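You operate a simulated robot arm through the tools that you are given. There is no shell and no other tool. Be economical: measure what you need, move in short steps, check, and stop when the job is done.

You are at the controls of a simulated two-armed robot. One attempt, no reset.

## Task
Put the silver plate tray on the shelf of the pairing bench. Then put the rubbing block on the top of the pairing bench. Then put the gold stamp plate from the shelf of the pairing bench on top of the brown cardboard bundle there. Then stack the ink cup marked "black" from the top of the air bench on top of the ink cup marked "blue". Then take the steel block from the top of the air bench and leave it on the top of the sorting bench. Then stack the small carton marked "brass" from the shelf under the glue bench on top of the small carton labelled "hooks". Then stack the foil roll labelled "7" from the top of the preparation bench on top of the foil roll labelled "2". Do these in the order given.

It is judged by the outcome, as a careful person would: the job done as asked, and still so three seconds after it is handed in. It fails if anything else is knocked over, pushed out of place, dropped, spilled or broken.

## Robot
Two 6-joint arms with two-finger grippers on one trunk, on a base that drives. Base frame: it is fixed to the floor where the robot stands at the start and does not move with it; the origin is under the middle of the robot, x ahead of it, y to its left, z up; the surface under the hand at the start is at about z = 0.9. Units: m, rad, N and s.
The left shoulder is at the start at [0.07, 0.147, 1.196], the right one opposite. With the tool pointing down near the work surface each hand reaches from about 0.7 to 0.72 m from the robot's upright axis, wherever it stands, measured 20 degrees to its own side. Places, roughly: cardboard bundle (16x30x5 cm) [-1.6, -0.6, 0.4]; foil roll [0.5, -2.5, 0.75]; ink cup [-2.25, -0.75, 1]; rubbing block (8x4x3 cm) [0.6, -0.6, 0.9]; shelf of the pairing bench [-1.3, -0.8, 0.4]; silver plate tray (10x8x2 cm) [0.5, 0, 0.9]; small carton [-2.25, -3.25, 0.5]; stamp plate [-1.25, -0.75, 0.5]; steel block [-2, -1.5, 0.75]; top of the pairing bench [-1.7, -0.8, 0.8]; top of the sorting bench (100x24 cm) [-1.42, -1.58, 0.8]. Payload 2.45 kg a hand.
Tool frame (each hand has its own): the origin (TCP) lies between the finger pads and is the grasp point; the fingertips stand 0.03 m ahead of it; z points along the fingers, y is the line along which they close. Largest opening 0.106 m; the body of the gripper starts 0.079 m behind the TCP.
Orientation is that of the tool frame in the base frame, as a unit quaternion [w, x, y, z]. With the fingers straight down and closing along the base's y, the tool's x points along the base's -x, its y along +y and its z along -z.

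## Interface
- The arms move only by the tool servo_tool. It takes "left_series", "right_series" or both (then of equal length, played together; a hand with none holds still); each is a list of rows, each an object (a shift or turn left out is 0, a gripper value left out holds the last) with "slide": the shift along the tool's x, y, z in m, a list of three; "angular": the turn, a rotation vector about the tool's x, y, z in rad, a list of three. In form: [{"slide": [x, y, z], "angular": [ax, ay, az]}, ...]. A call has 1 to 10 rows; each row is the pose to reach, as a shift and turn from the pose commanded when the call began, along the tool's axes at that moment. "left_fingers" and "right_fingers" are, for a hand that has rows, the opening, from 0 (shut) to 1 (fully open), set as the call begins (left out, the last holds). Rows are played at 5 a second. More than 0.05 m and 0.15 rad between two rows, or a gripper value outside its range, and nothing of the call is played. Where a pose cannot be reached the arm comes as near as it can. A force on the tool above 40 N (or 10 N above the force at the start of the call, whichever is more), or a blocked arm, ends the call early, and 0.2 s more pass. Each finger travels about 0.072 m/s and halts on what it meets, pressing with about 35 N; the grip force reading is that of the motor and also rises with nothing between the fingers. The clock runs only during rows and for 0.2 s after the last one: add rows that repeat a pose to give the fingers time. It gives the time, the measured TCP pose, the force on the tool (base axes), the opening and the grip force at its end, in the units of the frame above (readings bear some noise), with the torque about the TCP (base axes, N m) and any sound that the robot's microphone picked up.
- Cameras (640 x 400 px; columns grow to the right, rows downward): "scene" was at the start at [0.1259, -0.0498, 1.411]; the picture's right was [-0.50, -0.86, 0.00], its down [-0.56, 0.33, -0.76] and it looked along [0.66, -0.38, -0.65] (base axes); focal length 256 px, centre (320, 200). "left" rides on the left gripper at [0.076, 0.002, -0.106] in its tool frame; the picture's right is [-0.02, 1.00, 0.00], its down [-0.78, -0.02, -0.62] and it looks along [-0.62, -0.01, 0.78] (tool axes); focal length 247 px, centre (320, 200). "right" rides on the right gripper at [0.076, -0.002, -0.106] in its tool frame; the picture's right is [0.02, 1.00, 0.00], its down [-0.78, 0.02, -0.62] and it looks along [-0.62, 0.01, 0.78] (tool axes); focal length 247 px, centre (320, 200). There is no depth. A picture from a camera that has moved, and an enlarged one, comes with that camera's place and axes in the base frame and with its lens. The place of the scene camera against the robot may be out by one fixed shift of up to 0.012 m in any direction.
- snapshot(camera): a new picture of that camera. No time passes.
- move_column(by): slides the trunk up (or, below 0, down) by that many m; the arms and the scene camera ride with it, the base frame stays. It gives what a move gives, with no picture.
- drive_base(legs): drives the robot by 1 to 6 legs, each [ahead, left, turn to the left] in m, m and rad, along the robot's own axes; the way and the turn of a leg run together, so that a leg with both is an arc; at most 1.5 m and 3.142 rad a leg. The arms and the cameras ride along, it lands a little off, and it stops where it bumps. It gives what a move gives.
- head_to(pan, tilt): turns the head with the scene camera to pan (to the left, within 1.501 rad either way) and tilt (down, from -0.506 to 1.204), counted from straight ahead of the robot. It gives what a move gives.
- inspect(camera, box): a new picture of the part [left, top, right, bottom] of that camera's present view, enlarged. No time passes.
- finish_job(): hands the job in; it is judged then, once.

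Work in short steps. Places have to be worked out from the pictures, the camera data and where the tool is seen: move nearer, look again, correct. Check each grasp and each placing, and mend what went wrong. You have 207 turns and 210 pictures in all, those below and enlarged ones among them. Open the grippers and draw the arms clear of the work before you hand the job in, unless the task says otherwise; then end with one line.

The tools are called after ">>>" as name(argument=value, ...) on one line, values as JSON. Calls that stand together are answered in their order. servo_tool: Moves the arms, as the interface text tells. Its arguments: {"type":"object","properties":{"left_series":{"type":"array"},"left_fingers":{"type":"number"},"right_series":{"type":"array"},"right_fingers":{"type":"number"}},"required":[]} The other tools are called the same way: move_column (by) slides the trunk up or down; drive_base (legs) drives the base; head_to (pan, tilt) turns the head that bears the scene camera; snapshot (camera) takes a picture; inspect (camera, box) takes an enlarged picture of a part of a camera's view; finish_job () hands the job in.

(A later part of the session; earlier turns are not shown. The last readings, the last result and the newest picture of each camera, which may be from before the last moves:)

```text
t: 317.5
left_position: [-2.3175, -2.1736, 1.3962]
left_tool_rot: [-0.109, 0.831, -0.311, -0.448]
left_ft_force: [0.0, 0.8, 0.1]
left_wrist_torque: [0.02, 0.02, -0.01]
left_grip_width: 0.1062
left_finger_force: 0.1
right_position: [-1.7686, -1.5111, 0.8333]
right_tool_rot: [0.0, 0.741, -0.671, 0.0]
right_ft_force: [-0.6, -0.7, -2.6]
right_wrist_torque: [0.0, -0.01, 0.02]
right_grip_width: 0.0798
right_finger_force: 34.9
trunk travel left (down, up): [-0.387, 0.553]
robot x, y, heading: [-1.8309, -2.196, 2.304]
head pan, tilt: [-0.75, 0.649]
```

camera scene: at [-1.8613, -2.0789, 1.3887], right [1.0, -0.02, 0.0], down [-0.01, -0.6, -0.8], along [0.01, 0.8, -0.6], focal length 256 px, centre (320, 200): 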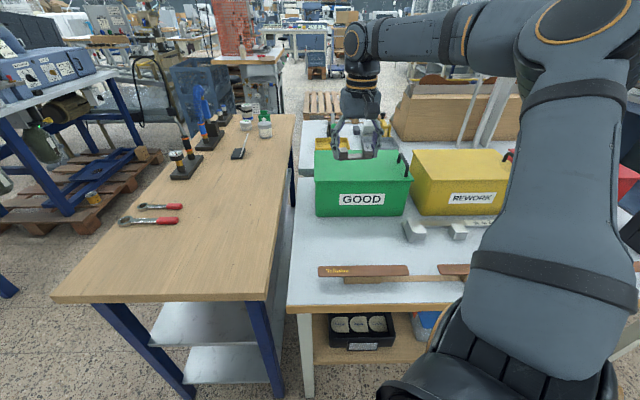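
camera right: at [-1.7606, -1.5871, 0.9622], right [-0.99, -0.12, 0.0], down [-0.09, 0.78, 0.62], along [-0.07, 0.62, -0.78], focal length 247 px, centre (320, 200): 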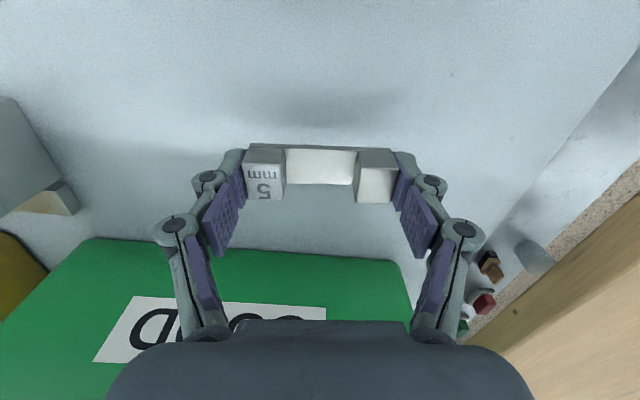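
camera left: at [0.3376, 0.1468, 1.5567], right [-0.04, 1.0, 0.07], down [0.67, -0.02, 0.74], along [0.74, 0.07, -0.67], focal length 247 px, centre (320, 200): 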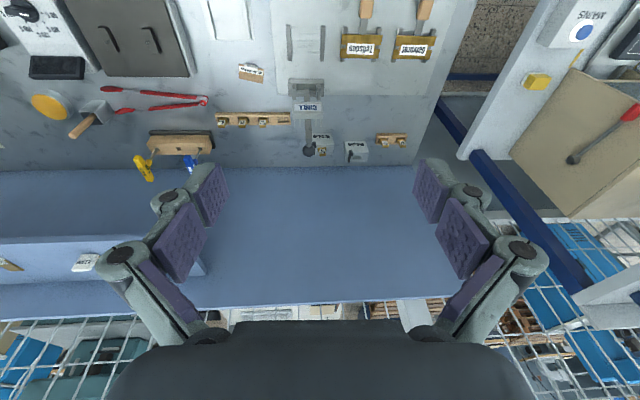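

>>> servo_tool(right_series=[{"slide": [0, 0, 0.0015]}, {"slide": [0, 0, 0.003]}, {"slide": [0, 0, 0.0045]}])

>>> snapshot(camera="right")

```text
t: 318.3
left_position: [-2.3184, -2.1742, 1.3967]
left_tool_rot: [-0.109, 0.832, -0.311, -0.447]
left_ft_force: [-0.8, -0.2, -0.1]
left_wrist_torque: [-0.01, -0.01, 0.03]
left_grip_width: 0.1061
left_finger_force: 0.1
right_position: [-1.7698, -1.5114, 0.8285]
right_tool_rot: [0.0, 0.741, -0.672, 0.001]
right_ft_force: [0.4, 0.8, -2.6]
right_wrist_torque: [0.0, -0.04, -0.02]
right_grip_width: 0.0796
right_finger_force: 35.2
trunk travel left (down, up): [-0.387, 0.553]
robot x, y, heading: [-1.8318, -2.1923, 2.306]
head pan, tilt: [-0.75, 0.649]
```

```text
103 pictures are left
camera right: at [-1.761, -1.5875, 0.9345], right [-0.99, -0.12, 0.0], down [-0.09, 0.78, 0.62], along [-0.07, 0.62, -0.78], focal length 247 px, centre (320, 200)
```

right: 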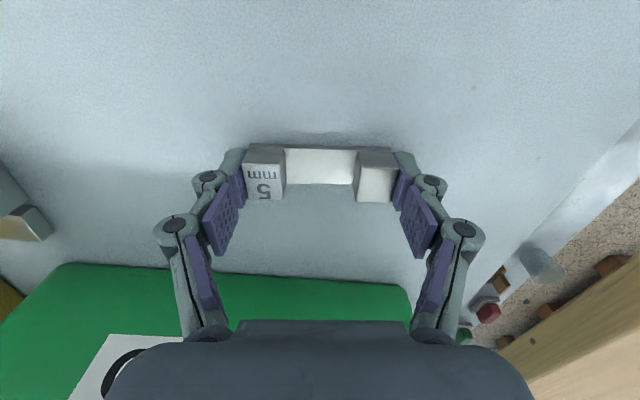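

Shadow closing in; a few millimetres remain. I continue.

>>> servo_tool(right_series=[{"slide": [0, 0, 0.0015]}, {"slide": [0, 0, 0.003]}, {"slide": [0, 0, 0.0045]}])

>>> servo_tool(right_series=[{"slide": [0, 0, 0.0015]}, {"slide": [0, 0, 0.003]}])

```text
t: 319.1
left_position: [-2.3188, -2.1732, 1.3957]
left_tool_rot: [-0.109, 0.831, -0.312, -0.447]
left_ft_force: [0.2, 0.2, -0.1]
left_wrist_torque: [0.02, -0.03, 0.03]
left_grip_width: 0.106
left_finger_force: 0.1
right_position: [-1.7696, -1.5114, 0.8243]
right_tool_rot: [-0.001, 0.74, -0.672, -0.001]
right_ft_force: [0.0, 0.1, -2.4]
right_wrist_torque: [0.0, 0.03, 0.01]
right_grip_width: 0.0797
right_finger_force: 34.8
trunk travel left (down, up): [-0.387, 0.553]
robot x, y, heading: [-1.8301, -2.1954, 2.301]
head pan, tilt: [-0.75, 0.649]
```

```text
t: 319.7
left_position: [-2.3185, -2.1758, 1.3966]
left_tool_rot: [-0.109, 0.832, -0.311, -0.447]
left_ft_force: [-0.3, 0.3, -0.3]
left_wrist_torque: [0.0, 0.02, 0.0]
left_grip_width: 0.106
left_finger_force: 0.0
right_position: [-1.7696, -1.5117, 0.8231]
right_tool_rot: [-0.002, 0.74, -0.673, -0.002]
right_ft_force: [1.6, 4.9, 16.6]
right_wrist_torque: [-0.15, 0.23, -0.05]
right_grip_width: 0.0796
right_finger_force: 34.7
trunk travel left (down, up): [-0.387, 0.553]
robot x, y, heading: [-1.8331, -2.1964, 2.305]
head pan, tilt: [-0.75, 0.649]
```

Contact at 0.823. I release and rise.

>>> servo_tool(right_series=[{"slide": [0, 0, -0.001]}, {"slide": [0, 0, -0.001]}, {"slide": [0, 0, -0.001]}, {"slide": [0, 0, -0.03]}, {"slide": [0, 0, -0.07]}, {"slide": [0, 0, -0.11]}], right_fingers=1)

>>> snapshot(camera="right")

```text
t: 321.1
left_position: [-2.3174, -2.175, 1.3952]
left_tool_rot: [-0.109, 0.832, -0.312, -0.446]
left_ft_force: [0.2, -1.0, 0.0]
left_wrist_torque: [0.01, 0.03, -0.01]
left_grip_width: 0.1059
left_finger_force: 0.0
right_position: [-1.7707, -1.5135, 0.9334]
right_tool_rot: [0.0, 0.741, -0.672, 0.0]
right_ft_force: [0.9, -0.4, 0.4]
right_wrist_torque: [0.01, 0.03, 0.0]
right_grip_width: 0.1061
right_finger_force: 0.0
trunk travel left (down, up): [-0.387, 0.553]
robot x, y, heading: [-1.832, -2.1947, 2.305]
head pan, tilt: [-0.75, 0.649]
```

```text
102 pictures are left
camera right: at [-1.7613, -1.5888, 1.0391], right [-0.99, -0.12, 0.0], down [-0.09, 0.78, 0.62], along [-0.07, 0.62, -0.78], focal length 247 px, centre (320, 200)
```

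right: 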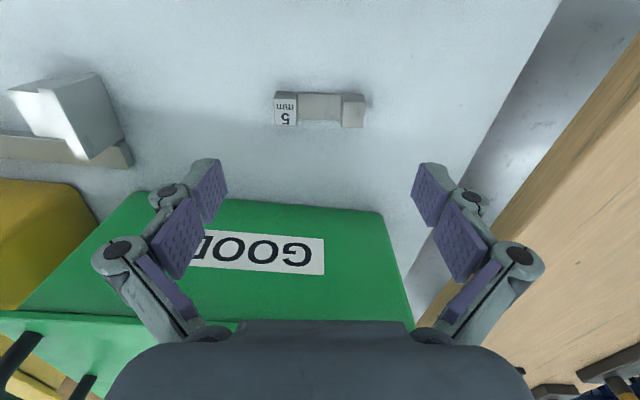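

Task 5 done. Next, the glue bench: I raise, move into the aisle and turn to face −y.

>>> move_column(by=0.22)

>>> drive_base(legs=[[-0.111, 0.1, 0], [0, 0, 2.408]])

>>> head_to(pan=-0.2, tilt=0.5)

>>> snapshot(camera="scene")

```text
t: 323.4
left_position: [-2.318, -2.174, 1.6154]
left_tool_rot: [-0.109, 0.831, -0.312, -0.447]
left_ft_force: [-0.4, 0.6, 0.2]
left_wrist_torque: [-0.01, -0.02, 0.0]
left_grip_width: 0.1059
left_finger_force: 0.0
right_position: [-1.7694, -1.5116, 1.1522]
right_tool_rot: [0.001, 0.741, -0.671, 0.0]
right_ft_force: [-0.4, 0.4, 0.2]
right_wrist_torque: [0.0, -0.03, -0.02]
right_grip_width: 0.106
right_finger_force: 0.1
trunk travel left (down, up): [-0.607, 0.333]
robot x, y, heading: [-1.8328, -2.2, 2.303]
head pan, tilt: [-0.75, 0.649]
```

```text
t: 330.6
left_position: [-1.4803, -2.6802, 1.6161]
left_tool_rot: [0.381, 0.582, 0.67, -0.259]
left_ft_force: [-0.3, 0.0, -0.4]
left_wrist_torque: [0.03, -0.02, -0.01]
left_grip_width: 0.1059
left_finger_force: 0.1
right_position: [-2.3294, -2.8206, 1.1514]
right_tool_rot: [0.0, 0.889, 0.457, 0.0]
right_ft_force: [0.0, 0.0, -0.2]
right_wrist_torque: [0.02, -0.01, -0.01]
right_grip_width: 0.1056
right_finger_force: 0.0
trunk travel left (down, up): [-0.607, 0.333]
robot x, y, heading: [-1.8335, -2.3461, -1.557]
head pan, tilt: [-0.75, 0.649]
```

```text
t: 331.5
left_position: [-1.4802, -2.6809, 1.6144]
left_tool_rot: [0.38, 0.584, 0.669, -0.259]
left_ft_force: [-0.5, 0.6, 0.0]
left_wrist_torque: [-0.06, 0.0, -0.03]
left_grip_width: 0.106
left_finger_force: 0.1
right_position: [-2.33, -2.8196, 1.1519]
right_tool_rot: [0.0, 0.889, 0.459, 0.0]
right_ft_force: [0.1, 0.4, -0.8]
right_wrist_torque: [0.03, 0.0, 0.0]
right_grip_width: 0.1059
right_finger_force: 0.1
trunk travel left (down, up): [-0.607, 0.333]
robot x, y, heading: [-1.8319, -2.3467, -1.557]
head pan, tilt: [-0.201, 0.499]
```

```text
101 pictures are left
camera scene: at [-1.8456, -2.4919, 1.3671], right [-0.98, 0.18, 0.0], down [0.09, 0.47, -0.88], along [-0.16, -0.86, -0.48], focal length 256 px, centre (320, 200)
```

scene: 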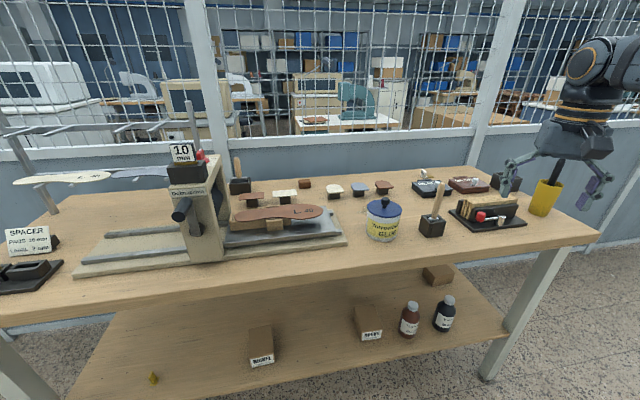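

I back off and lower the trunk to view the shelf and read the cartons.

>>> drive_base(legs=[[-0.15, 0, 0]])

>>> move_column(by=-0.4)

>>> snapshot(camera="scene")

>>> inspect(camera="scene", box=[220, 190, 480, 320])

```text
t: 332.9
left_position: [-1.4835, -2.5334, 1.6156]
left_tool_rot: [0.38, 0.584, 0.669, -0.258]
left_ft_force: [-0.5, -0.6, 0.3]
left_wrist_torque: [0.03, 0.02, 0.01]
left_grip_width: 0.1058
left_finger_force: 0.1
right_position: [-2.3316, -2.6727, 1.1509]
right_tool_rot: [-0.001, 0.889, 0.458, 0.001]
right_ft_force: [-0.3, -1.0, -0.5]
right_wrist_torque: [0.04, 0.04, -0.01]
right_grip_width: 0.106
right_finger_force: 0.0
trunk travel left (down, up): [-0.607, 0.333]
robot x, y, heading: [-1.8326, -2.1957, -1.553]
head pan, tilt: [-0.201, 0.499]
```

```text
t: 336.7
left_position: [-1.4825, -2.5312, 1.2147]
left_tool_rot: [0.38, 0.583, 0.67, -0.258]
left_ft_force: [-0.7, -0.1, 0.0]
left_wrist_torque: [-0.02, -0.03, -0.03]
left_grip_width: 0.1061
left_finger_force: 0.0
right_position: [-2.3314, -2.6712, 0.7511]
right_tool_rot: [0.0, 0.889, 0.458, 0.0]
right_ft_force: [0.5, 0.1, 0.5]
right_wrist_torque: [-0.01, 0.0, 0.0]
right_grip_width: 0.1061
right_finger_force: 0.1
trunk travel left (down, up): [-0.207, 0.733]
robot x, y, heading: [-1.8354, -2.1965, -1.558]
head pan, tilt: [-0.201, 0.499]
```

```text
100 pictures are left
camera scene: at [-1.8478, -2.3424, 0.9671], right [-0.98, 0.18, 0.0], down [0.09, 0.47, -0.88], along [-0.16, -0.86, -0.48], focal length 256 px, centre (320, 200)
```

scene: 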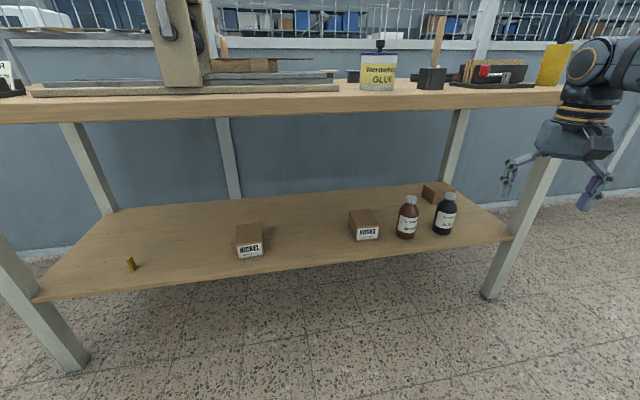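

```text
2.46 times, centred on (350, 255) of scene
camera zoom: at [-1.8478, -2.3424, 0.9671], right [-0.98, 0.18, 0.0], down [0.09, 0.47, -0.88], along [-0.16, -0.86, -0.48], focal length 632 px, centre (246, 65)
```

zoom: 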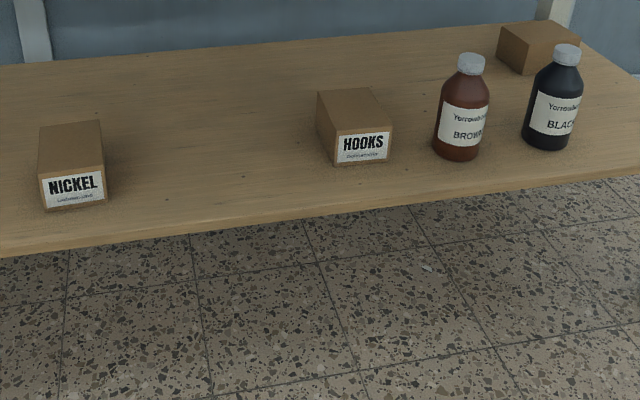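

Visible labels: NICKEL and HOOKS; the third carton sits at the back right behind the bottles, likely "brass". Its reach is easier from the right end of the bench, so I look that way first.

>>> head_to(pan=-1.0, tilt=0.45)

>>> move_column(by=0.35)

>>> snapshot(camera="scene")

```text
t: 337.9
left_position: [-1.4823, -2.5325, 1.2156]
left_tool_rot: [0.38, 0.583, 0.669, -0.259]
left_ft_force: [-0.2, 0.9, -0.2]
left_wrist_torque: [-0.01, 0.0, -0.04]
left_grip_width: 0.1062
left_finger_force: 0.0
right_position: [-2.3314, -2.6709, 0.7526]
right_tool_rot: [0.0, 0.889, 0.458, 0.0]
right_ft_force: [-0.3, -0.5, -0.2]
right_wrist_torque: [0.0, 0.02, 0.0]
right_grip_width: 0.106
right_finger_force: 0.1
trunk travel left (down, up): [-0.207, 0.733]
robot x, y, heading: [-1.8367, -2.1959, -1.554]
head pan, tilt: [-1.0, 0.45]
```

```text
t: 341.3
left_position: [-1.4828, -2.5325, 1.5654]
left_tool_rot: [0.38, 0.584, 0.669, -0.258]
left_ft_force: [0.6, 0.1, 0.7]
left_wrist_torque: [0.0, 0.03, 0.01]
left_grip_width: 0.1061
left_finger_force: 0.1
right_position: [-2.331, -2.6712, 1.1019]
right_tool_rot: [0.0, 0.889, 0.458, 0.0]
right_ft_force: [0.5, 0.4, -0.3]
right_wrist_torque: [0.01, -0.01, -0.03]
right_grip_width: 0.106
right_finger_force: 0.1
trunk travel left (down, up): [-0.557, 0.383]
robot x, y, heading: [-1.8365, -2.1937, -1.554]
head pan, tilt: [-1.0, 0.45]
```

```text
98 pictures are left
camera scene: at [-1.9077, -2.304, 1.3215], right [-0.55, 0.83, 0.0], down [0.36, 0.24, -0.9], along [-0.75, -0.5, -0.44], focal length 256 px, centre (320, 200)
```

scene: 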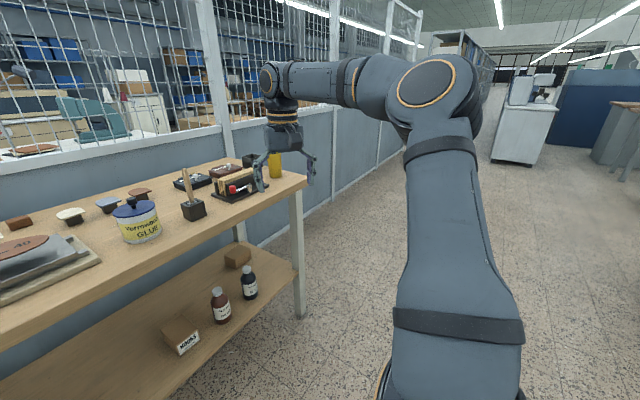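

The right end is clear; the shelf is at z ≈ 0.365 and the carton's near corner is about (−2.58, −3.27). I go to the end and face +x.

>>> drive_base(legs=[[0, -1.45, 0], [0, 0, 1.554]])

>>> move_column(by=-0.4)

>>> head_to(pan=-0.75, tilt=0.45)

>>> snapshot(camera="scene")

```text
t: 352.3
left_position: [-2.9443, -1.8696, 1.5653]
left_tool_rot: [0.451, -0.062, 0.886, 0.087]
left_ft_force: [-0.5, 0.1, 0.0]
left_wrist_torque: [-0.01, 0.0, -0.02]
left_grip_width: 0.1061
left_finger_force: 0.2
right_position: [-2.8036, -2.7186, 1.1022]
right_tool_rot: [0.0, 0.304, 0.953, 0.0]
right_ft_force: [0.5, -0.5, -1.2]
right_wrist_torque: [-0.02, -0.02, -0.01]
right_grip_width: 0.106
right_finger_force: 0.1
trunk travel left (down, up): [-0.557, 0.383]
robot x, y, heading: [-3.278, -2.2192, 0.019]
head pan, tilt: [-1.0, 0.45]
```

```text
t: 356.1
left_position: [-2.9442, -1.8715, 1.1659]
left_tool_rot: [0.451, -0.061, 0.886, 0.086]
left_ft_force: [0.0, 0.3, -0.4]
left_wrist_torque: [0.03, -0.03, 0.02]
left_grip_width: 0.106
left_finger_force: 0.1
right_position: [-2.8029, -2.7194, 0.7014]
right_tool_rot: [0.0, 0.304, 0.953, 0.0]
right_ft_force: [-0.5, 0.4, -1.3]
right_wrist_torque: [0.03, 0.01, 0.01]
right_grip_width: 0.1058
right_finger_force: 0.1
trunk travel left (down, up): [-0.157, 0.783]
robot x, y, heading: [-3.2827, -2.224, 0.017]
head pan, tilt: [-1.0, 0.45]
```

```text
t: 356.9
left_position: [-2.943, -1.8706, 1.1654]
left_tool_rot: [0.452, -0.061, 0.886, 0.087]
left_ft_force: [-0.1, -0.3, -0.1]
left_wrist_torque: [-0.02, 0.0, 0.03]
left_grip_width: 0.1059
left_finger_force: 0.1
right_position: [-2.8038, -2.7181, 0.7017]
right_tool_rot: [0.0, 0.304, 0.953, 0.001]
right_ft_force: [0.1, -0.1, 0.8]
right_wrist_torque: [0.02, 0.01, -0.01]
right_grip_width: 0.106
right_finger_force: 0.0
trunk travel left (down, up): [-0.157, 0.783]
robot x, y, heading: [-3.2801, -2.2227, 0.019]
head pan, tilt: [-0.75, 0.45]
```

```text
97 pictures are left
camera scene: at [-3.1589, -2.2902, 0.9215], right [-0.67, -0.74, 0.0], down [-0.32, 0.29, -0.9], along [0.67, -0.6, -0.44], focal length 256 px, centre (320, 200)
```

scene: 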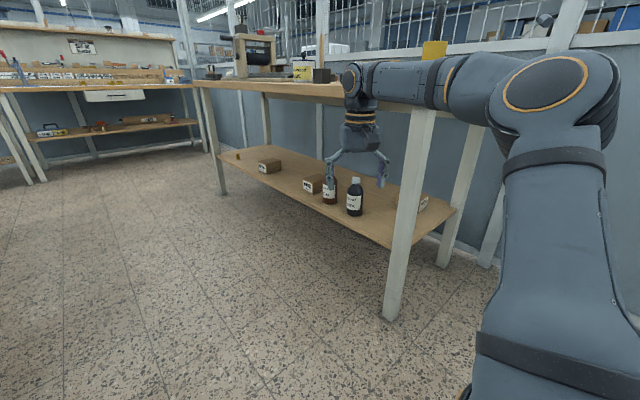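

The back carton's label faces this end; I enlarge.

>>> inspect(camera="scene", box=[360, 150, 480, 270])

```text
3.33 times, centred on (420, 210) of scene
camera zoom: at [-3.1589, -2.2902, 0.9215], right [-0.67, -0.74, 0.0], down [-0.32, 0.29, -0.9], along [0.67, -0.6, -0.44], focal length 855 px, centre (-13, 167)
```

zoom: 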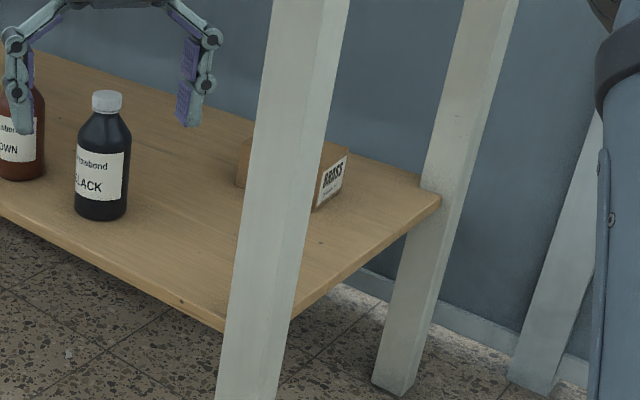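

"BRASS" confirmed: carton spans about x −2.70…−2.59, y −3.29…−3.37. I align the yaw, position outside the end, and lower.

>>> servo_tool(right_series=[{"angular": [0, 0, -0.15]}, {"angular": [0, 0, -0.3]}, {"angular": [0, 0, -0.45]}, {"angular": [0, 0, -0.618]}, {"angular": [0, 0, -0.618]}])

>>> drive_base(legs=[[-0.181, -0.57, -0.019]])

>>> move_column(by=-0.15)

>>> servo_tool(right_series=[{"slide": [0, 0, 0.03]}, {"slide": [0, 0, 0.06]}, {"slide": [0, 0, 0.075]}])

>>> snapshot(camera="right")

>>> snapshot(camera="scene")

```text
refused: row 4 steps farther than a row can; nothing moved
```

```text
t: 360.3
left_position: [-3.113, -2.4489, 1.165]
left_tool_rot: [0.452, -0.056, 0.886, 0.084]
left_ft_force: [-0.7, 0.6, -0.7]
left_wrist_torque: [0.03, 0.02, -0.03]
left_grip_width: 0.106
left_finger_force: 0.0
right_position: [-2.9833, -3.2999, 0.7017]
right_tool_rot: [0.0, 0.31, 0.951, 0.0]
right_ft_force: [-0.2, -0.2, 0.1]
right_wrist_torque: [0.01, 0.01, 0.0]
right_grip_width: 0.1058
right_finger_force: 0.1
trunk travel left (down, up): [-0.157, 0.783]
robot x, y, heading: [-3.4511, -2.7913, 0.008]
head pan, tilt: [-0.75, 0.45]
```

```text
t: 362.0
left_position: [-3.1132, -2.4494, 1.0148]
left_tool_rot: [0.452, -0.056, 0.886, 0.083]
left_ft_force: [0.4, -0.4, -0.6]
left_wrist_torque: [0.0, 0.0, 0.02]
left_grip_width: 0.106
left_finger_force: 0.0
right_position: [-2.9834, -3.2985, 0.5522]
right_tool_rot: [0.0, 0.31, 0.951, -0.001]
right_ft_force: [1.0, -0.7, 0.3]
right_wrist_torque: [-0.03, 0.01, -0.01]
right_grip_width: 0.1061
right_finger_force: 0.1
trunk travel left (down, up): [-0.007, 0.933]
robot x, y, heading: [-3.4505, -2.7967, 0.004]
head pan, tilt: [-0.75, 0.45]
```

```text
t: 362.8
left_position: [-3.1136, -2.4491, 1.0148]
left_tool_rot: [0.452, -0.055, 0.886, 0.083]
left_ft_force: [-0.2, -0.3, 0.5]
left_wrist_torque: [0.01, -0.01, -0.02]
left_grip_width: 0.106
left_finger_force: 0.1
right_position: [-2.9826, -3.2999, 0.4761]
right_tool_rot: [0.0, 0.31, 0.951, 0.0]
right_ft_force: [-0.2, 0.2, 0.2]
right_wrist_torque: [-0.02, 0.03, -0.01]
right_grip_width: 0.1057
right_finger_force: 0.1
trunk travel left (down, up): [-0.007, 0.933]
robot x, y, heading: [-3.4561, -2.7987, 0.008]
head pan, tilt: [-0.75, 0.45]
```

```text
95 pictures are left
camera right: at [-3.0462, -3.2553, 0.5827], right [0.57, 0.82, 0.0], down [0.64, -0.45, 0.62], along [0.51, -0.36, -0.78], focal length 247 px, centre (320, 200)
```

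right: 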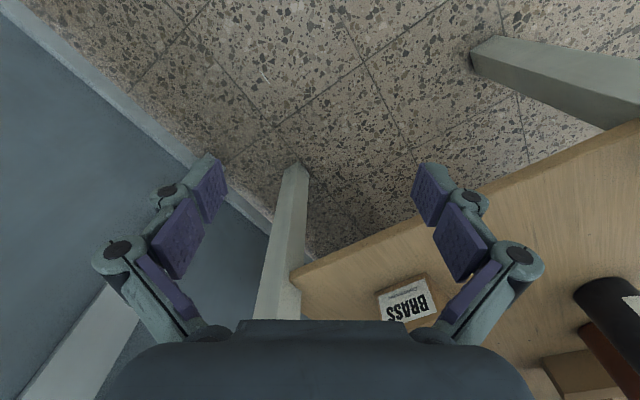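

```text
94 pictures are left
camera scene: at [-3.3328, -2.8653, 0.7716], right [-0.68, -0.73, 0.0], down [-0.32, 0.3, -0.9], along [0.66, -0.61, -0.44], focal length 256 px, centre (320, 200)
```

scene: 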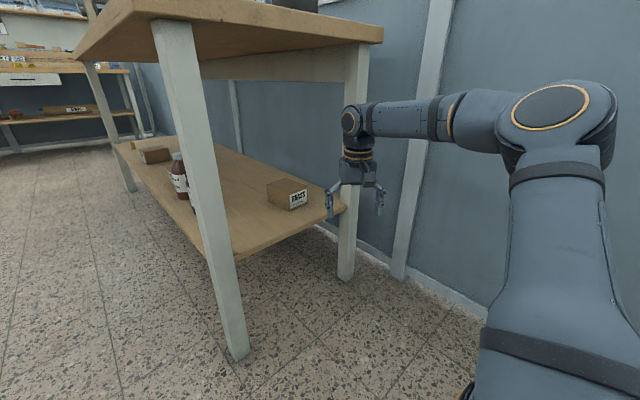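

I apply the yaw turn in allowed steps and look again.

>>> servo_tool(right_series=[{"angular": [0, 0, -0.14]}, {"angular": [0, 0, -0.28]}, {"angular": [0, 0, -0.42]}, {"angular": [0, 0, -0.56]}, {"angular": [0, 0, -0.63]}, {"angular": [0, 0, -0.63]}])

>>> snapshot(camera="right")

```text
t: 364.2
left_position: [-3.113, -2.4495, 1.0143]
left_tool_rot: [0.453, -0.057, 0.886, 0.084]
left_ft_force: [-0.6, 0.5, 0.0]
left_wrist_torque: [0.01, -0.02, 0.0]
left_grip_width: 0.1059
left_finger_force: 0.0
right_position: [-2.9843, -3.2983, 0.4762]
right_tool_rot: [0.0, 0.0, 1.0, 0.0]
right_ft_force: [0.3, 0.7, 0.1]
right_wrist_torque: [-0.03, 0.0, 0.01]
right_grip_width: 0.1058
right_finger_force: 0.1
trunk travel left (down, up): [-0.007, 0.933]
robot x, y, heading: [-3.4486, -2.7963, 0.005]
head pan, tilt: [-0.75, 0.45]
```

```text
93 pictures are left
camera right: at [-3.0603, -3.3005, 0.5831], right [-0.02, 1.0, 0.0], down [0.78, 0.02, 0.62], along [0.62, 0.01, -0.78], focal length 247 px, centre (320, 200)
```

right: 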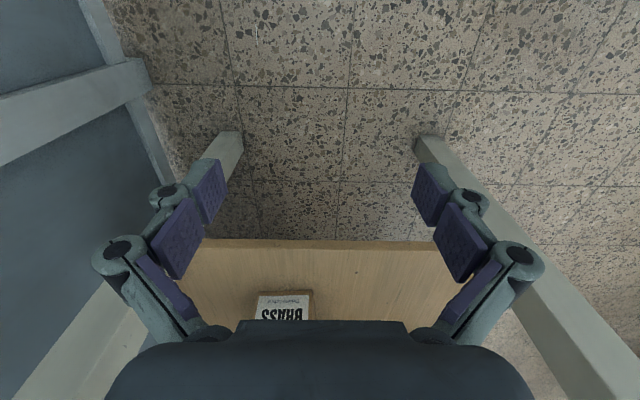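

The carton centre is near y −3.345, close to the back leg's inner face (≈ −3.456). I'll enter with the fingers narrowed and open them past the leg. First I shift sideways and go part-way in.

>>> servo_tool(right_series=[{"slide": [0, 0, 0]}, {"slide": [0, 0, 0]}, {"slide": [0, 0, 0]}], right_fingers=0.35)

>>> drive_base(legs=[[0, -0.042, 0], [0.15, 0, 0]])

>>> snapshot(camera="right")

>>> snapshot(camera="scene")

```text
t: 365.0
left_position: [-3.1129, -2.4483, 1.0159]
left_tool_rot: [0.453, -0.055, 0.886, 0.084]
left_ft_force: [-0.4, -0.6, -0.4]
left_wrist_torque: [0.0, 0.01, 0.01]
left_grip_width: 0.1061
left_finger_force: 0.1
right_position: [-2.9832, -3.2993, 0.4775]
right_tool_rot: [0.0, 0.0, 1.0, 0.0]
right_ft_force: [0.0, 0.0, 0.2]
right_wrist_torque: [-0.01, 0.01, -0.02]
right_grip_width: 0.0373
right_finger_force: 0.0
trunk travel left (down, up): [-0.007, 0.933]
robot x, y, heading: [-3.4508, -2.7946, 0.008]
head pan, tilt: [-0.75, 0.45]
```

```text
t: 366.9
left_position: [-2.9628, -2.4895, 1.0156]
left_tool_rot: [0.451, -0.056, 0.887, 0.084]
left_ft_force: [-0.1, 0.8, -1.0]
left_wrist_torque: [0.06, 0.01, 0.02]
left_grip_width: 0.1058
left_finger_force: 0.0
right_position: [-2.8317, -3.3392, 0.4763]
right_tool_rot: [0.0, 0.0, 1.0, 0.0]
right_ft_force: [0.6, -0.4, -0.4]
right_wrist_torque: [-0.03, -0.02, 0.05]
right_grip_width: 0.0369
right_finger_force: 0.1
trunk travel left (down, up): [-0.007, 0.933]
robot x, y, heading: [-3.3042, -2.8394, 0.004]
head pan, tilt: [-0.75, 0.45]
```

```text
92 pictures are left
camera right: at [-2.9093, -3.3412, 0.583], right [-0.02, 1.0, 0.0], down [0.78, 0.02, 0.62], along [0.62, 0.01, -0.78], focal length 247 px, centre (320, 200)
```

right: 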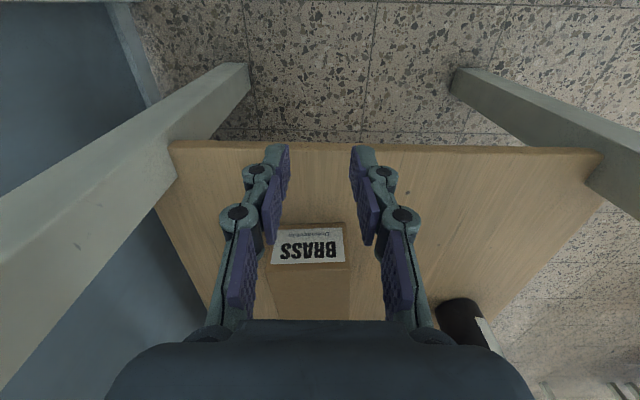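

```text
91 pictures are left
camera scene: at [-3.1824, -2.9064, 0.7715], right [-0.68, -0.74, 0.0], down [-0.32, 0.3, -0.9], along [0.66, -0.61, -0.44], focal length 256 px, centre (320, 200)
```

scene: 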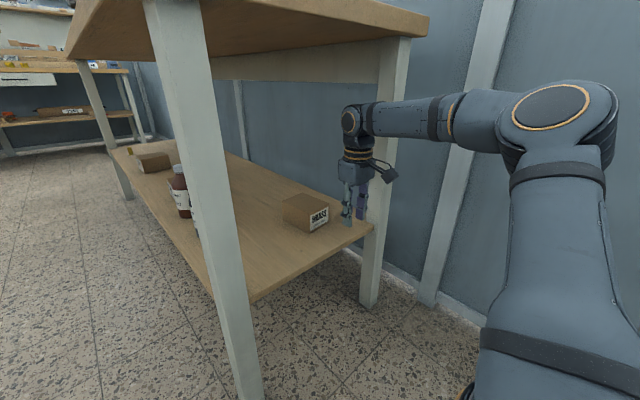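

The back leg is a bit farther (≈ −3.478), good. The carton is about 8.5–9 cm wide, centred at y ≈ −3.352. I move in over it.

>>> drive_base(legs=[[0.17, -0.013, 0]])

>>> servo_tool(right_series=[{"slide": [0, 0, 0]}, {"slide": [0, 0, 0]}, {"slide": [0, 0, 0]}, {"slide": [0, 0, 0]}], right_fingers=1)

>>> snapshot(camera="right")

```text
t: 368.4
left_position: [-2.7924, -2.5017, 1.0145]
left_tool_rot: [0.451, -0.057, 0.887, 0.084]
left_ft_force: [0.1, -0.9, -0.2]
left_wrist_torque: [-0.02, 0.03, 0.02]
left_grip_width: 0.1062
left_finger_force: 0.0
right_position: [-2.661, -3.3508, 0.4779]
right_tool_rot: [0.0, -0.001, 1.0, 0.0]
right_ft_force: [0.2, -0.2, -0.8]
right_wrist_torque: [-0.02, -0.01, -0.01]
right_grip_width: 0.037
right_finger_force: 0.0
trunk travel left (down, up): [-0.007, 0.933]
robot x, y, heading: [-3.129, -2.8483, 0.01]
head pan, tilt: [-0.75, 0.45]
```

```text
t: 369.4
left_position: [-2.7921, -2.5014, 1.0158]
left_tool_rot: [0.452, -0.056, 0.886, 0.084]
left_ft_force: [-0.6, 0.0, -0.3]
left_wrist_torque: [-0.01, -0.01, 0.02]
left_grip_width: 0.1061
left_finger_force: 0.1
right_position: [-2.6615, -3.3504, 0.4767]
right_tool_rot: [0.001, -0.001, 1.0, 0.0]
right_ft_force: [-0.8, -0.7, 0.1]
right_wrist_torque: [0.02, 0.02, 0.01]
right_grip_width: 0.1058
right_finger_force: 0.0
trunk travel left (down, up): [-0.007, 0.933]
robot x, y, heading: [-3.1301, -2.8507, 0.008]
head pan, tilt: [-0.75, 0.45]
```

```text
90 pictures are left
camera right: at [-2.7383, -3.3528, 0.5831], right [-0.02, 1.0, 0.0], down [0.78, 0.02, 0.62], along [0.62, 0.01, -0.78], focal length 247 px, centre (320, 200)
```

right: 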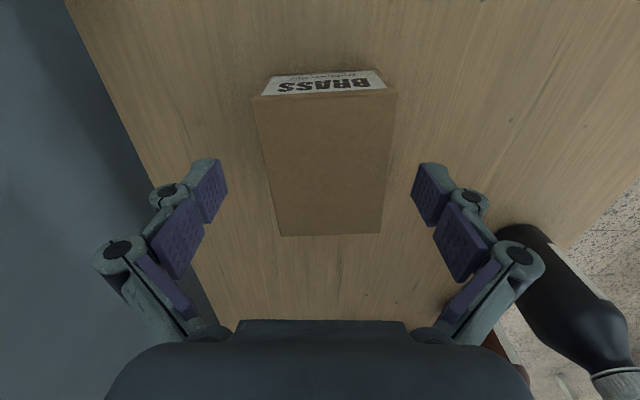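

The carton top is at z ≈ 0.426, centre (−2.634, −3.345), turned about 5°. I match it and descend.

>>> servo_tool(right_series=[{"slide": [-0.008, 0.003, 0], "angular": [0, 0, -0.04]}, {"slide": [-0.016, 0.0045, 0], "angular": [0, 0, -0.08]}, {"slide": [-0.016, 0.0045, 0.015], "angular": [0, 0, -0.08]}])

>>> snapshot(camera="right")

```text
t: 370.1
left_position: [-2.7932, -2.5016, 1.0146]
left_tool_rot: [0.453, -0.057, 0.886, 0.084]
left_ft_force: [0.7, 0.5, 0.2]
left_wrist_torque: [-0.02, -0.04, 0.01]
left_grip_width: 0.106
left_finger_force: 0.0
right_position: [-2.6449, -3.3467, 0.461]
right_tool_rot: [0.0, -0.04, 0.999, 0.0]
right_ft_force: [0.6, -0.5, -0.1]
right_wrist_torque: [-0.01, -0.01, 0.01]
right_grip_width: 0.1058
right_finger_force: 0.1
trunk travel left (down, up): [-0.007, 0.933]
robot x, y, heading: [-3.1314, -2.8513, 0.01]
head pan, tilt: [-0.75, 0.45]
```

```text
89 pictures are left
camera right: at [-2.7217, -3.3547, 0.568], right [-0.1, 0.99, 0.0], down [0.78, 0.08, 0.62], along [0.62, 0.06, -0.78], focal length 247 px, centre (320, 200)
```

right: 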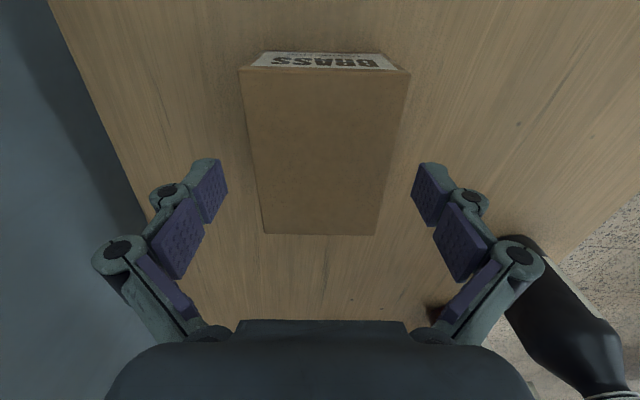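

Aligned. I descend to grip height and close.

>>> servo_tool(right_series=[{"slide": [0, 0.001, 0.02]}, {"slide": [0, 0.001, 0.035]}, {"slide": [0, 0.001, 0.045]}, {"slide": [0, 0.001, 0.053]}])

>>> snapshot(camera="right")

```text
t: 371.1
left_position: [-2.7931, -2.5016, 1.0157]
left_tool_rot: [0.452, -0.057, 0.886, 0.084]
left_ft_force: [0.5, 0.3, 0.1]
left_wrist_torque: [0.01, 0.02, 0.05]
left_grip_width: 0.106
left_finger_force: 0.1
right_position: [-2.6455, -3.3443, 0.4096]
right_tool_rot: [-0.001, -0.041, 0.999, 0.0]
right_ft_force: [-0.3, 0.9, 0.4]
right_wrist_torque: [0.0, 0.02, 0.04]
right_grip_width: 0.1061
right_finger_force: 0.0
trunk travel left (down, up): [-0.007, 0.933]
robot x, y, heading: [-3.1348, -2.8498, 0.004]
head pan, tilt: [-0.75, 0.45]
```

```text
88 pictures are left
camera right: at [-2.7221, -3.3536, 0.5154], right [-0.1, 0.99, 0.0], down [0.78, 0.08, 0.62], along [0.62, 0.06, -0.78], focal length 247 px, centre (320, 200)
```

right: 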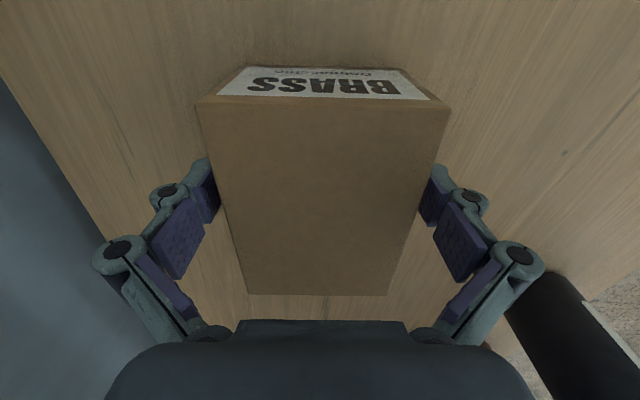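

Fingers straddle the carton. I close and lift a few centimetres.

>>> servo_tool(right_series=[{"slide": [0, 0, 0]}, {"slide": [0, 0, 0]}, {"slide": [0, 0, 0]}], right_fingers=0)

>>> servo_tool(right_series=[{"slide": [0, 0, -0.015]}, {"slide": [0, 0, -0.04]}, {"slide": [0, 0, -0.06]}])

>>> snapshot(camera="right")

```text
t: 371.9
left_position: [-2.7937, -2.5006, 1.0148]
left_tool_rot: [0.452, -0.057, 0.886, 0.084]
left_ft_force: [-0.2, 0.2, 0.6]
left_wrist_torque: [-0.03, 0.02, 0.02]
left_grip_width: 0.1062
left_finger_force: 0.1
right_position: [-2.6452, -3.3453, 0.4091]
right_tool_rot: [0.0, -0.041, 0.999, 0.0]
right_ft_force: [-0.3, 1.7, 0.2]
right_wrist_torque: [0.06, 0.05, -0.13]
right_grip_width: 0.0896
right_finger_force: 34.9
trunk travel left (down, up): [-0.007, 0.933]
robot x, y, heading: [-3.1335, -2.8527, 0.009]
head pan, tilt: [-0.75, 0.45]
```

```text
t: 372.8
left_position: [-2.7929, -2.502, 1.0156]
left_tool_rot: [0.452, -0.057, 0.886, 0.085]
left_ft_force: [0.0, -0.3, -0.4]
left_wrist_torque: [0.0, -0.01, -0.02]
left_grip_width: 0.1055
left_finger_force: 0.0
right_position: [-2.6458, -3.3457, 0.4684]
right_tool_rot: [-0.001, -0.042, 0.999, 0.001]
right_ft_force: [0.6, 0.6, -7.4]
right_wrist_torque: [-0.02, 0.07, 0.02]
right_grip_width: 0.0896
right_finger_force: 34.9
trunk travel left (down, up): [-0.007, 0.933]
robot x, y, heading: [-3.1336, -2.8508, 0.003]
head pan, tilt: [-0.75, 0.45]
```

```text
87 pictures are left
camera right: at [-2.7214, -3.3542, 0.575], right [-0.1, 0.99, 0.0], down [0.78, 0.08, 0.62], along [0.62, 0.06, -0.78], focal length 247 px, centre (320, 200)
```

right: 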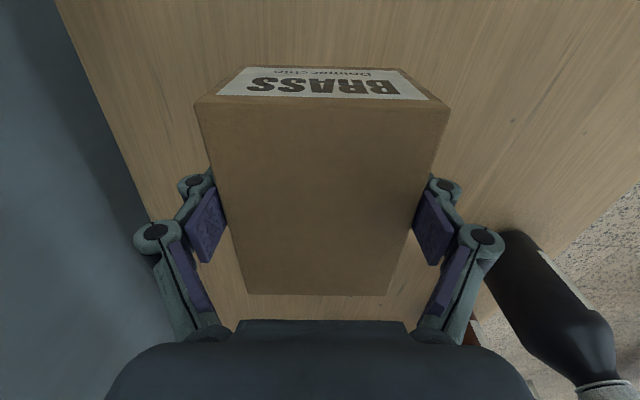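

Held (7.4 N). I back out along the same line, then go round to the front, in front of HOOKS.

>>> drive_base(legs=[[-0.4, 0, 0], [0, 0.55, 0], [0, 0, -1.575]])

>>> drive_base(legs=[[0, 0.95, 0], [0, 0.9, 0]])

>>> snapshot(camera="right")

>>> head_to(pan=-0.6, tilt=0.4)

>>> snapshot(camera="scene")

```text
t: 381.8
left_position: [-3.1835, -2.6422, 1.016]
left_tool_rot: [0.38, 0.585, 0.668, -0.258]
left_ft_force: [-0.1, 0.1, -0.6]
left_wrist_torque: [-0.01, -0.02, -0.01]
left_grip_width: 0.106
left_finger_force: 0.1
right_position: [-4.0261, -2.7924, 0.4698]
right_tool_rot: [0.0, 0.676, 0.737, 0.001]
right_ft_force: [-0.2, 0.1, -7.3]
right_wrist_torque: [0.05, 0.0, 0.03]
right_grip_width: 0.0898
right_finger_force: 35.1
trunk travel left (down, up): [-0.007, 0.933]
robot x, y, heading: [-3.5324, -2.3, -1.561]
head pan, tilt: [-0.75, 0.45]
```

```text
t: 391.1
left_position: [-1.3334, -2.6268, 1.0146]
left_tool_rot: [0.379, 0.587, 0.666, -0.259]
left_ft_force: [-0.3, -0.9, 0.0]
left_wrist_torque: [-0.01, -0.02, 0.0]
left_grip_width: 0.1059
left_finger_force: 0.0
right_position: [-2.1783, -2.7722, 0.4688]
right_tool_rot: [0.0, 0.678, 0.735, 0.002]
right_ft_force: [0.1, -0.6, -6.7]
right_wrist_torque: [0.09, 0.0, -0.03]
right_grip_width: 0.0894
right_finger_force: 35.1
trunk travel left (down, up): [-0.007, 0.933]
robot x, y, heading: [-1.6812, -2.2876, -1.567]
head pan, tilt: [-0.75, 0.45]
```

```text
86 pictures are left
camera right: at [-2.1856, -2.6975, 0.5746], right [0.99, 0.1, 0.0], down [0.08, -0.78, 0.62], along [0.06, -0.62, -0.78], focal length 247 px, centre (320, 200)
```

right: 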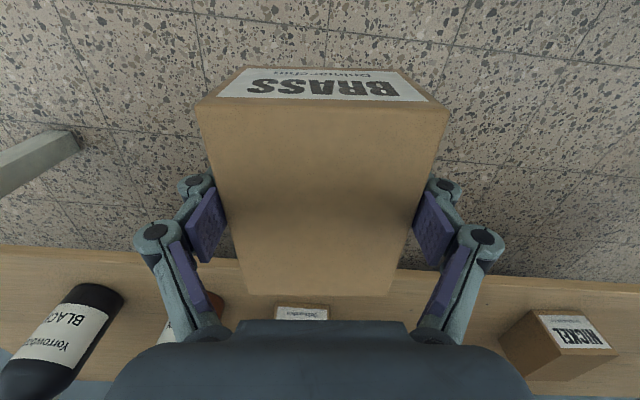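

```text
t: 391.8
left_position: [-1.3342, -2.6254, 1.0167]
left_tool_rot: [0.378, 0.588, 0.666, -0.259]
left_ft_force: [0.3, 0.6, 0.1]
left_wrist_torque: [0.01, 0.04, -0.01]
left_grip_width: 0.1058
left_finger_force: 0.1
right_position: [-2.1772, -2.7736, 0.468]
right_tool_rot: [-0.001, 0.677, 0.736, 0.002]
right_ft_force: [0.1, -0.4, -7.1]
right_wrist_torque: [0.07, 0.03, -0.02]
right_grip_width: 0.0892
right_finger_force: 34.8
trunk travel left (down, up): [-0.007, 0.933]
robot x, y, heading: [-1.6811, -2.2864, -1.565]
head pan, tilt: [-0.6, 0.4]
```

```text
85 pictures are left
camera scene: at [-1.7304, -2.4205, 0.776], right [-0.83, 0.56, 0.0], down [0.22, 0.32, -0.92], along [-0.52, -0.76, -0.39], focal length 256 px, centre (320, 200)
```

scene: 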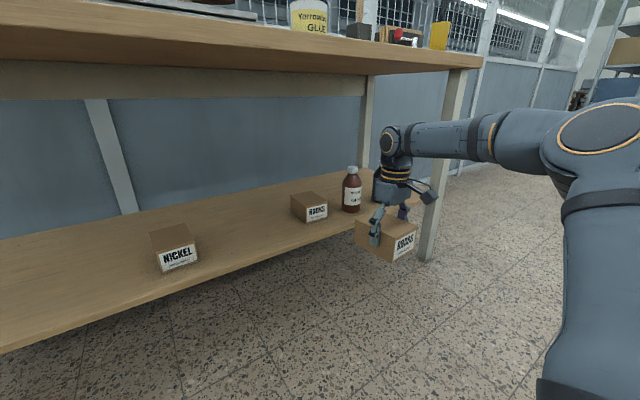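

HOOKS: front face at y ≈ −3.08, centre (−2.173, −3.143), top ≈ 0.426. I raise 5 cm, fix the yaw, and move over it.

>>> move_column(by=0.055)

>>> servo_tool(right_series=[{"angular": [0, 0, 0.04]}, {"angular": [0, 0, 0.084]}, {"angular": [0, 0, 0.084]}])

>>> drive_base(legs=[[0.355, 0.004, 0]])

>>> snapshot(camera="right")

>>> snapshot(camera="scene")

```text
t: 392.8
left_position: [-1.3332, -2.6262, 1.0706]
left_tool_rot: [0.379, 0.586, 0.667, -0.26]
left_ft_force: [0.8, 0.1, 0.4]
left_wrist_torque: [-0.03, -0.01, -0.01]
left_grip_width: 0.1061
left_finger_force: 0.1
right_position: [-2.1776, -2.7732, 0.5229]
right_tool_rot: [0.0, 0.678, 0.735, 0.001]
right_ft_force: [0.5, 0.1, -7.4]
right_wrist_torque: [0.07, 0.02, -0.02]
right_grip_width: 0.0893
right_finger_force: 34.9
trunk travel left (down, up): [-0.062, 0.878]
robot x, y, heading: [-1.678, -2.2876, -1.563]
head pan, tilt: [-0.6, 0.4]
```

```text
t: 393.6
left_position: [-1.3328, -2.6259, 1.0707]
left_tool_rot: [0.38, 0.586, 0.667, -0.26]
left_ft_force: [0.5, 0.3, 0.0]
left_wrist_torque: [-0.02, 0.03, 0.02]
left_grip_width: 0.1062
left_finger_force: 0.1
right_position: [-2.1785, -2.7742, 0.5232]
right_tool_rot: [0.0, 0.709, 0.705, 0.002]
right_ft_force: [-0.2, -0.1, -6.3]
right_wrist_torque: [0.04, -0.01, 0.0]
right_grip_width: 0.0896
right_finger_force: 34.9
trunk travel left (down, up): [-0.062, 0.878]
robot x, y, heading: [-1.6796, -2.2847, -1.565]
head pan, tilt: [-0.6, 0.4]
```

```text
t: 395.9
left_position: [-1.3266, -2.9804, 1.0711]
left_tool_rot: [0.379, 0.587, 0.667, -0.26]
left_ft_force: [0.0, -0.3, -0.2]
left_wrist_torque: [-0.02, -0.01, -0.03]
left_grip_width: 0.1061
left_finger_force: 0.0
right_position: [-2.1719, -3.1273, 0.5224]
right_tool_rot: [0.001, 0.708, 0.706, 0.001]
right_ft_force: [0.0, 0.3, -6.5]
right_wrist_torque: [0.06, 0.01, -0.03]
right_grip_width: 0.0894
right_finger_force: 35.2
trunk travel left (down, up): [-0.062, 0.878]
robot x, y, heading: [-1.6731, -2.6441, -1.564]
head pan, tilt: [-0.6, 0.4]
```

```text
84 pictures are left
camera right: at [-2.1732, -3.0512, 0.6294], right [1.0, 0.02, 0.0], down [0.01, -0.78, 0.62], along [0.01, -0.62, -0.78], focal length 247 px, centre (320, 200)
```

right: 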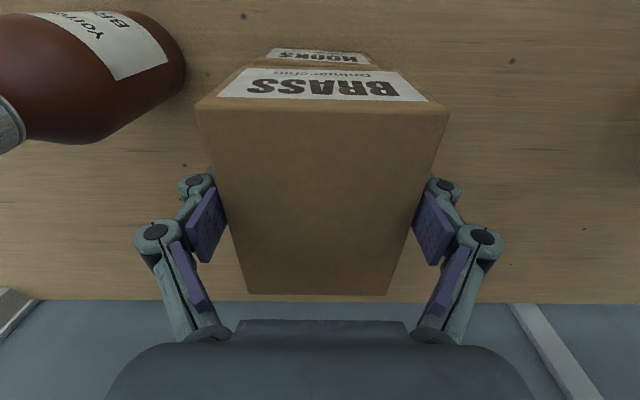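

```text
83 pictures are left
camera scene: at [-1.7241, -2.7746, 0.831], right [-0.83, 0.56, 0.0], down [0.22, 0.32, -0.92], along [-0.52, -0.76, -0.39], focal length 256 px, centre (320, 200)
```

scene: 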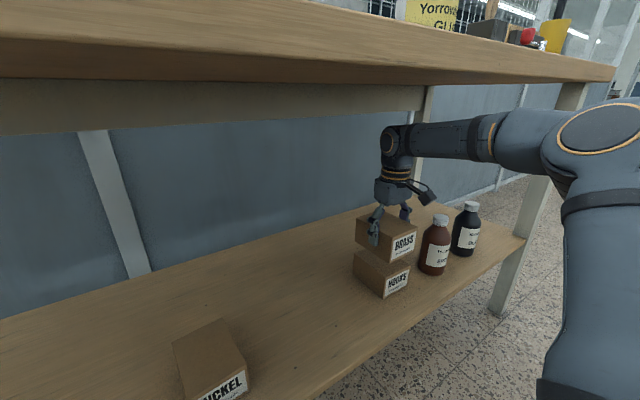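

Well aligned in x; 6 mm more in depth. I correct and lower.

>>> servo_tool(right_series=[{"slide": [-0.006, 0, 0.012]}, {"slide": [-0.006, 0, 0.027]}, {"slide": [-0.006, 0, 0.04]}])

>>> inspect(camera="scene", box=[330, 180, 460, 310])

```text
t: 396.6
left_position: [-1.3263, -2.9794, 1.0703]
left_tool_rot: [0.379, 0.587, 0.666, -0.26]
left_ft_force: [-0.7, 0.2, -0.1]
left_wrist_torque: [0.01, 0.03, 0.03]
left_grip_width: 0.1059
left_finger_force: 0.1
right_position: [-2.1717, -3.1324, 0.4829]
right_tool_rot: [0.0, 0.708, 0.706, 0.001]
right_ft_force: [-0.6, -0.8, -6.3]
right_wrist_torque: [0.09, 0.04, -0.05]
right_grip_width: 0.0894
right_finger_force: 34.3
trunk travel left (down, up): [-0.062, 0.878]
robot x, y, heading: [-1.674, -2.6414, -1.566]
head pan, tilt: [-0.6, 0.4]
```

```text
3.08 times, centred on (395, 245) of scene
camera zoom: at [-1.7241, -2.7745, 0.8311], right [-0.83, 0.56, 0.0], down [0.22, 0.32, -0.92], along [-0.52, -0.76, -0.39], focal length 789 px, centre (89, 62)
```

zoom: 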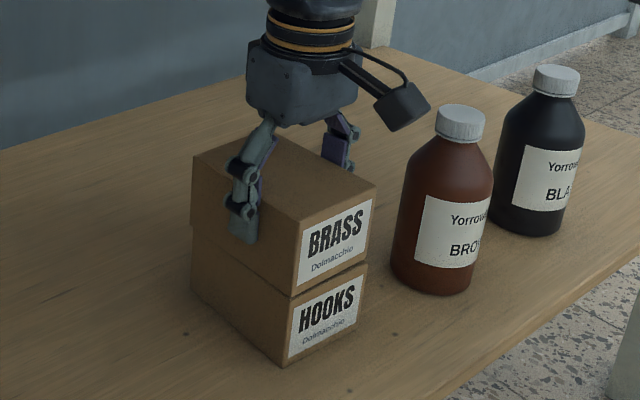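

Alignment looks excellent. I lower the last millimetres to contact.

>>> servo_tool(right_series=[{"slide": [0, 0, 0.003]}, {"slide": [0, 0, 0.006]}, {"slide": [0, 0, 0.009]}])

>>> servo_tool(right_series=[{"slide": [0, 0, 0.0015]}, {"slide": [0, 0, 0.003]}])

```text
t: 397.4
left_position: [-1.3247, -2.9771, 1.0714]
left_tool_rot: [0.379, 0.586, 0.667, -0.261]
left_ft_force: [-0.4, 0.6, 0.2]
left_wrist_torque: [-0.02, -0.01, 0.02]
left_grip_width: 0.1061
left_finger_force: 0.1
right_position: [-2.171, -3.1325, 0.4798]
right_tool_rot: [0.0, 0.709, 0.705, -0.003]
right_ft_force: [-2.1, -1.0, 20.0]
right_wrist_torque: [0.48, -0.35, 0.02]
right_grip_width: 0.0895
right_finger_force: 35.3
trunk travel left (down, up): [-0.062, 0.878]
robot x, y, heading: [-1.6732, -2.6372, -1.563]
head pan, tilt: [-0.6, 0.4]
```

```text
t: 398.1
left_position: [-1.3238, -2.9765, 1.0698]
left_tool_rot: [0.379, 0.586, 0.667, -0.262]
left_ft_force: [-0.6, 0.1, -0.1]
left_wrist_torque: [0.02, -0.03, 0.03]
left_grip_width: 0.1063
left_finger_force: 0.1
right_position: [-2.1716, -3.133, 0.4756]
right_tool_rot: [0.0, 0.709, 0.705, -0.004]
right_ft_force: [-3.6, -2.6, 27.7]
right_wrist_torque: [-0.05, 0.17, -0.09]
right_grip_width: 0.0899
right_finger_force: 35.1
trunk travel left (down, up): [-0.062, 0.878]
robot x, y, heading: [-1.6763, -2.6355, -1.564]
head pan, tilt: [-0.6, 0.4]
```

In contact (about 28 N). I relax the press, open, and rise clear.

>>> servo_tool(right_series=[{"slide": [0, 0, -0.003]}, {"slide": [0, 0, -0.006]}])

>>> servo_tool(right_series=[{"slide": [0, 0, 0]}, {"slide": [0, 0, 0]}, {"slide": [0, 0, -0.02]}, {"slide": [0, 0, -0.06]}, {"slide": [0, 0, -0.09]}], right_fingers=1)

>>> inspect(camera="scene", box=[330, 150, 490, 310])

```text
t: 398.6
left_position: [-1.3257, -2.9801, 1.0705]
left_tool_rot: [0.378, 0.587, 0.667, -0.26]
left_ft_force: [0.1, 1.0, 0.2]
left_wrist_torque: [0.04, 0.0, 0.0]
left_grip_width: 0.106
left_finger_force: 0.1
right_position: [-2.1698, -3.1317, 0.475]
right_tool_rot: [-0.001, 0.708, 0.707, 0.003]
right_ft_force: [-1.6, -2.6, 0.1]
right_wrist_torque: [-0.5, 0.42, -0.06]
right_grip_width: 0.0898
right_finger_force: 34.5
trunk travel left (down, up): [-0.062, 0.878]
robot x, y, heading: [-1.6738, -2.6394, -1.567]
head pan, tilt: [-0.6, 0.4]
```

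```text
t: 399.9
left_position: [-1.3265, -2.9781, 1.0711]
left_tool_rot: [0.38, 0.586, 0.667, -0.26]
left_ft_force: [-0.5, 0.1, -0.4]
left_wrist_torque: [-0.02, -0.02, 0.01]
left_grip_width: 0.1059
left_finger_force: 0.0
right_position: [-2.1712, -3.1307, 0.5675]
right_tool_rot: [-0.001, 0.708, 0.706, -0.001]
right_ft_force: [0.2, 0.3, -0.2]
right_wrist_torque: [0.0, 0.01, 0.03]
right_grip_width: 0.106
right_finger_force: 0.0
trunk travel left (down, up): [-0.062, 0.878]
robot x, y, heading: [-1.6724, -2.6404, -1.562]
head pan, tilt: [-0.6, 0.4]
```

```text
2.50 times, centred on (410, 230) of scene
camera zoom: at [-1.7234, -2.7738, 0.8312], right [-0.83, 0.56, 0.0], down [0.22, 0.32, -0.92], along [-0.52, -0.76, -0.39], focal length 641 px, centre (95, 125)
```

zoom: 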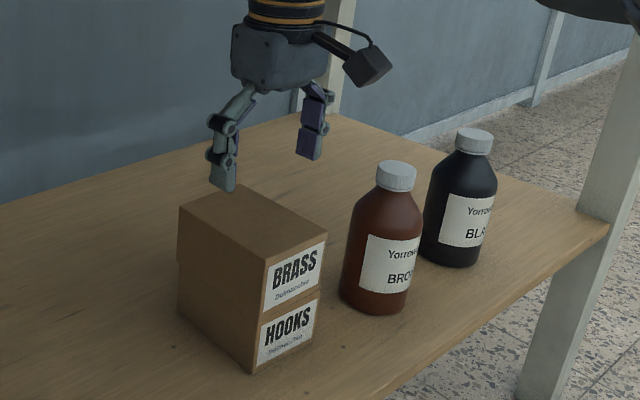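

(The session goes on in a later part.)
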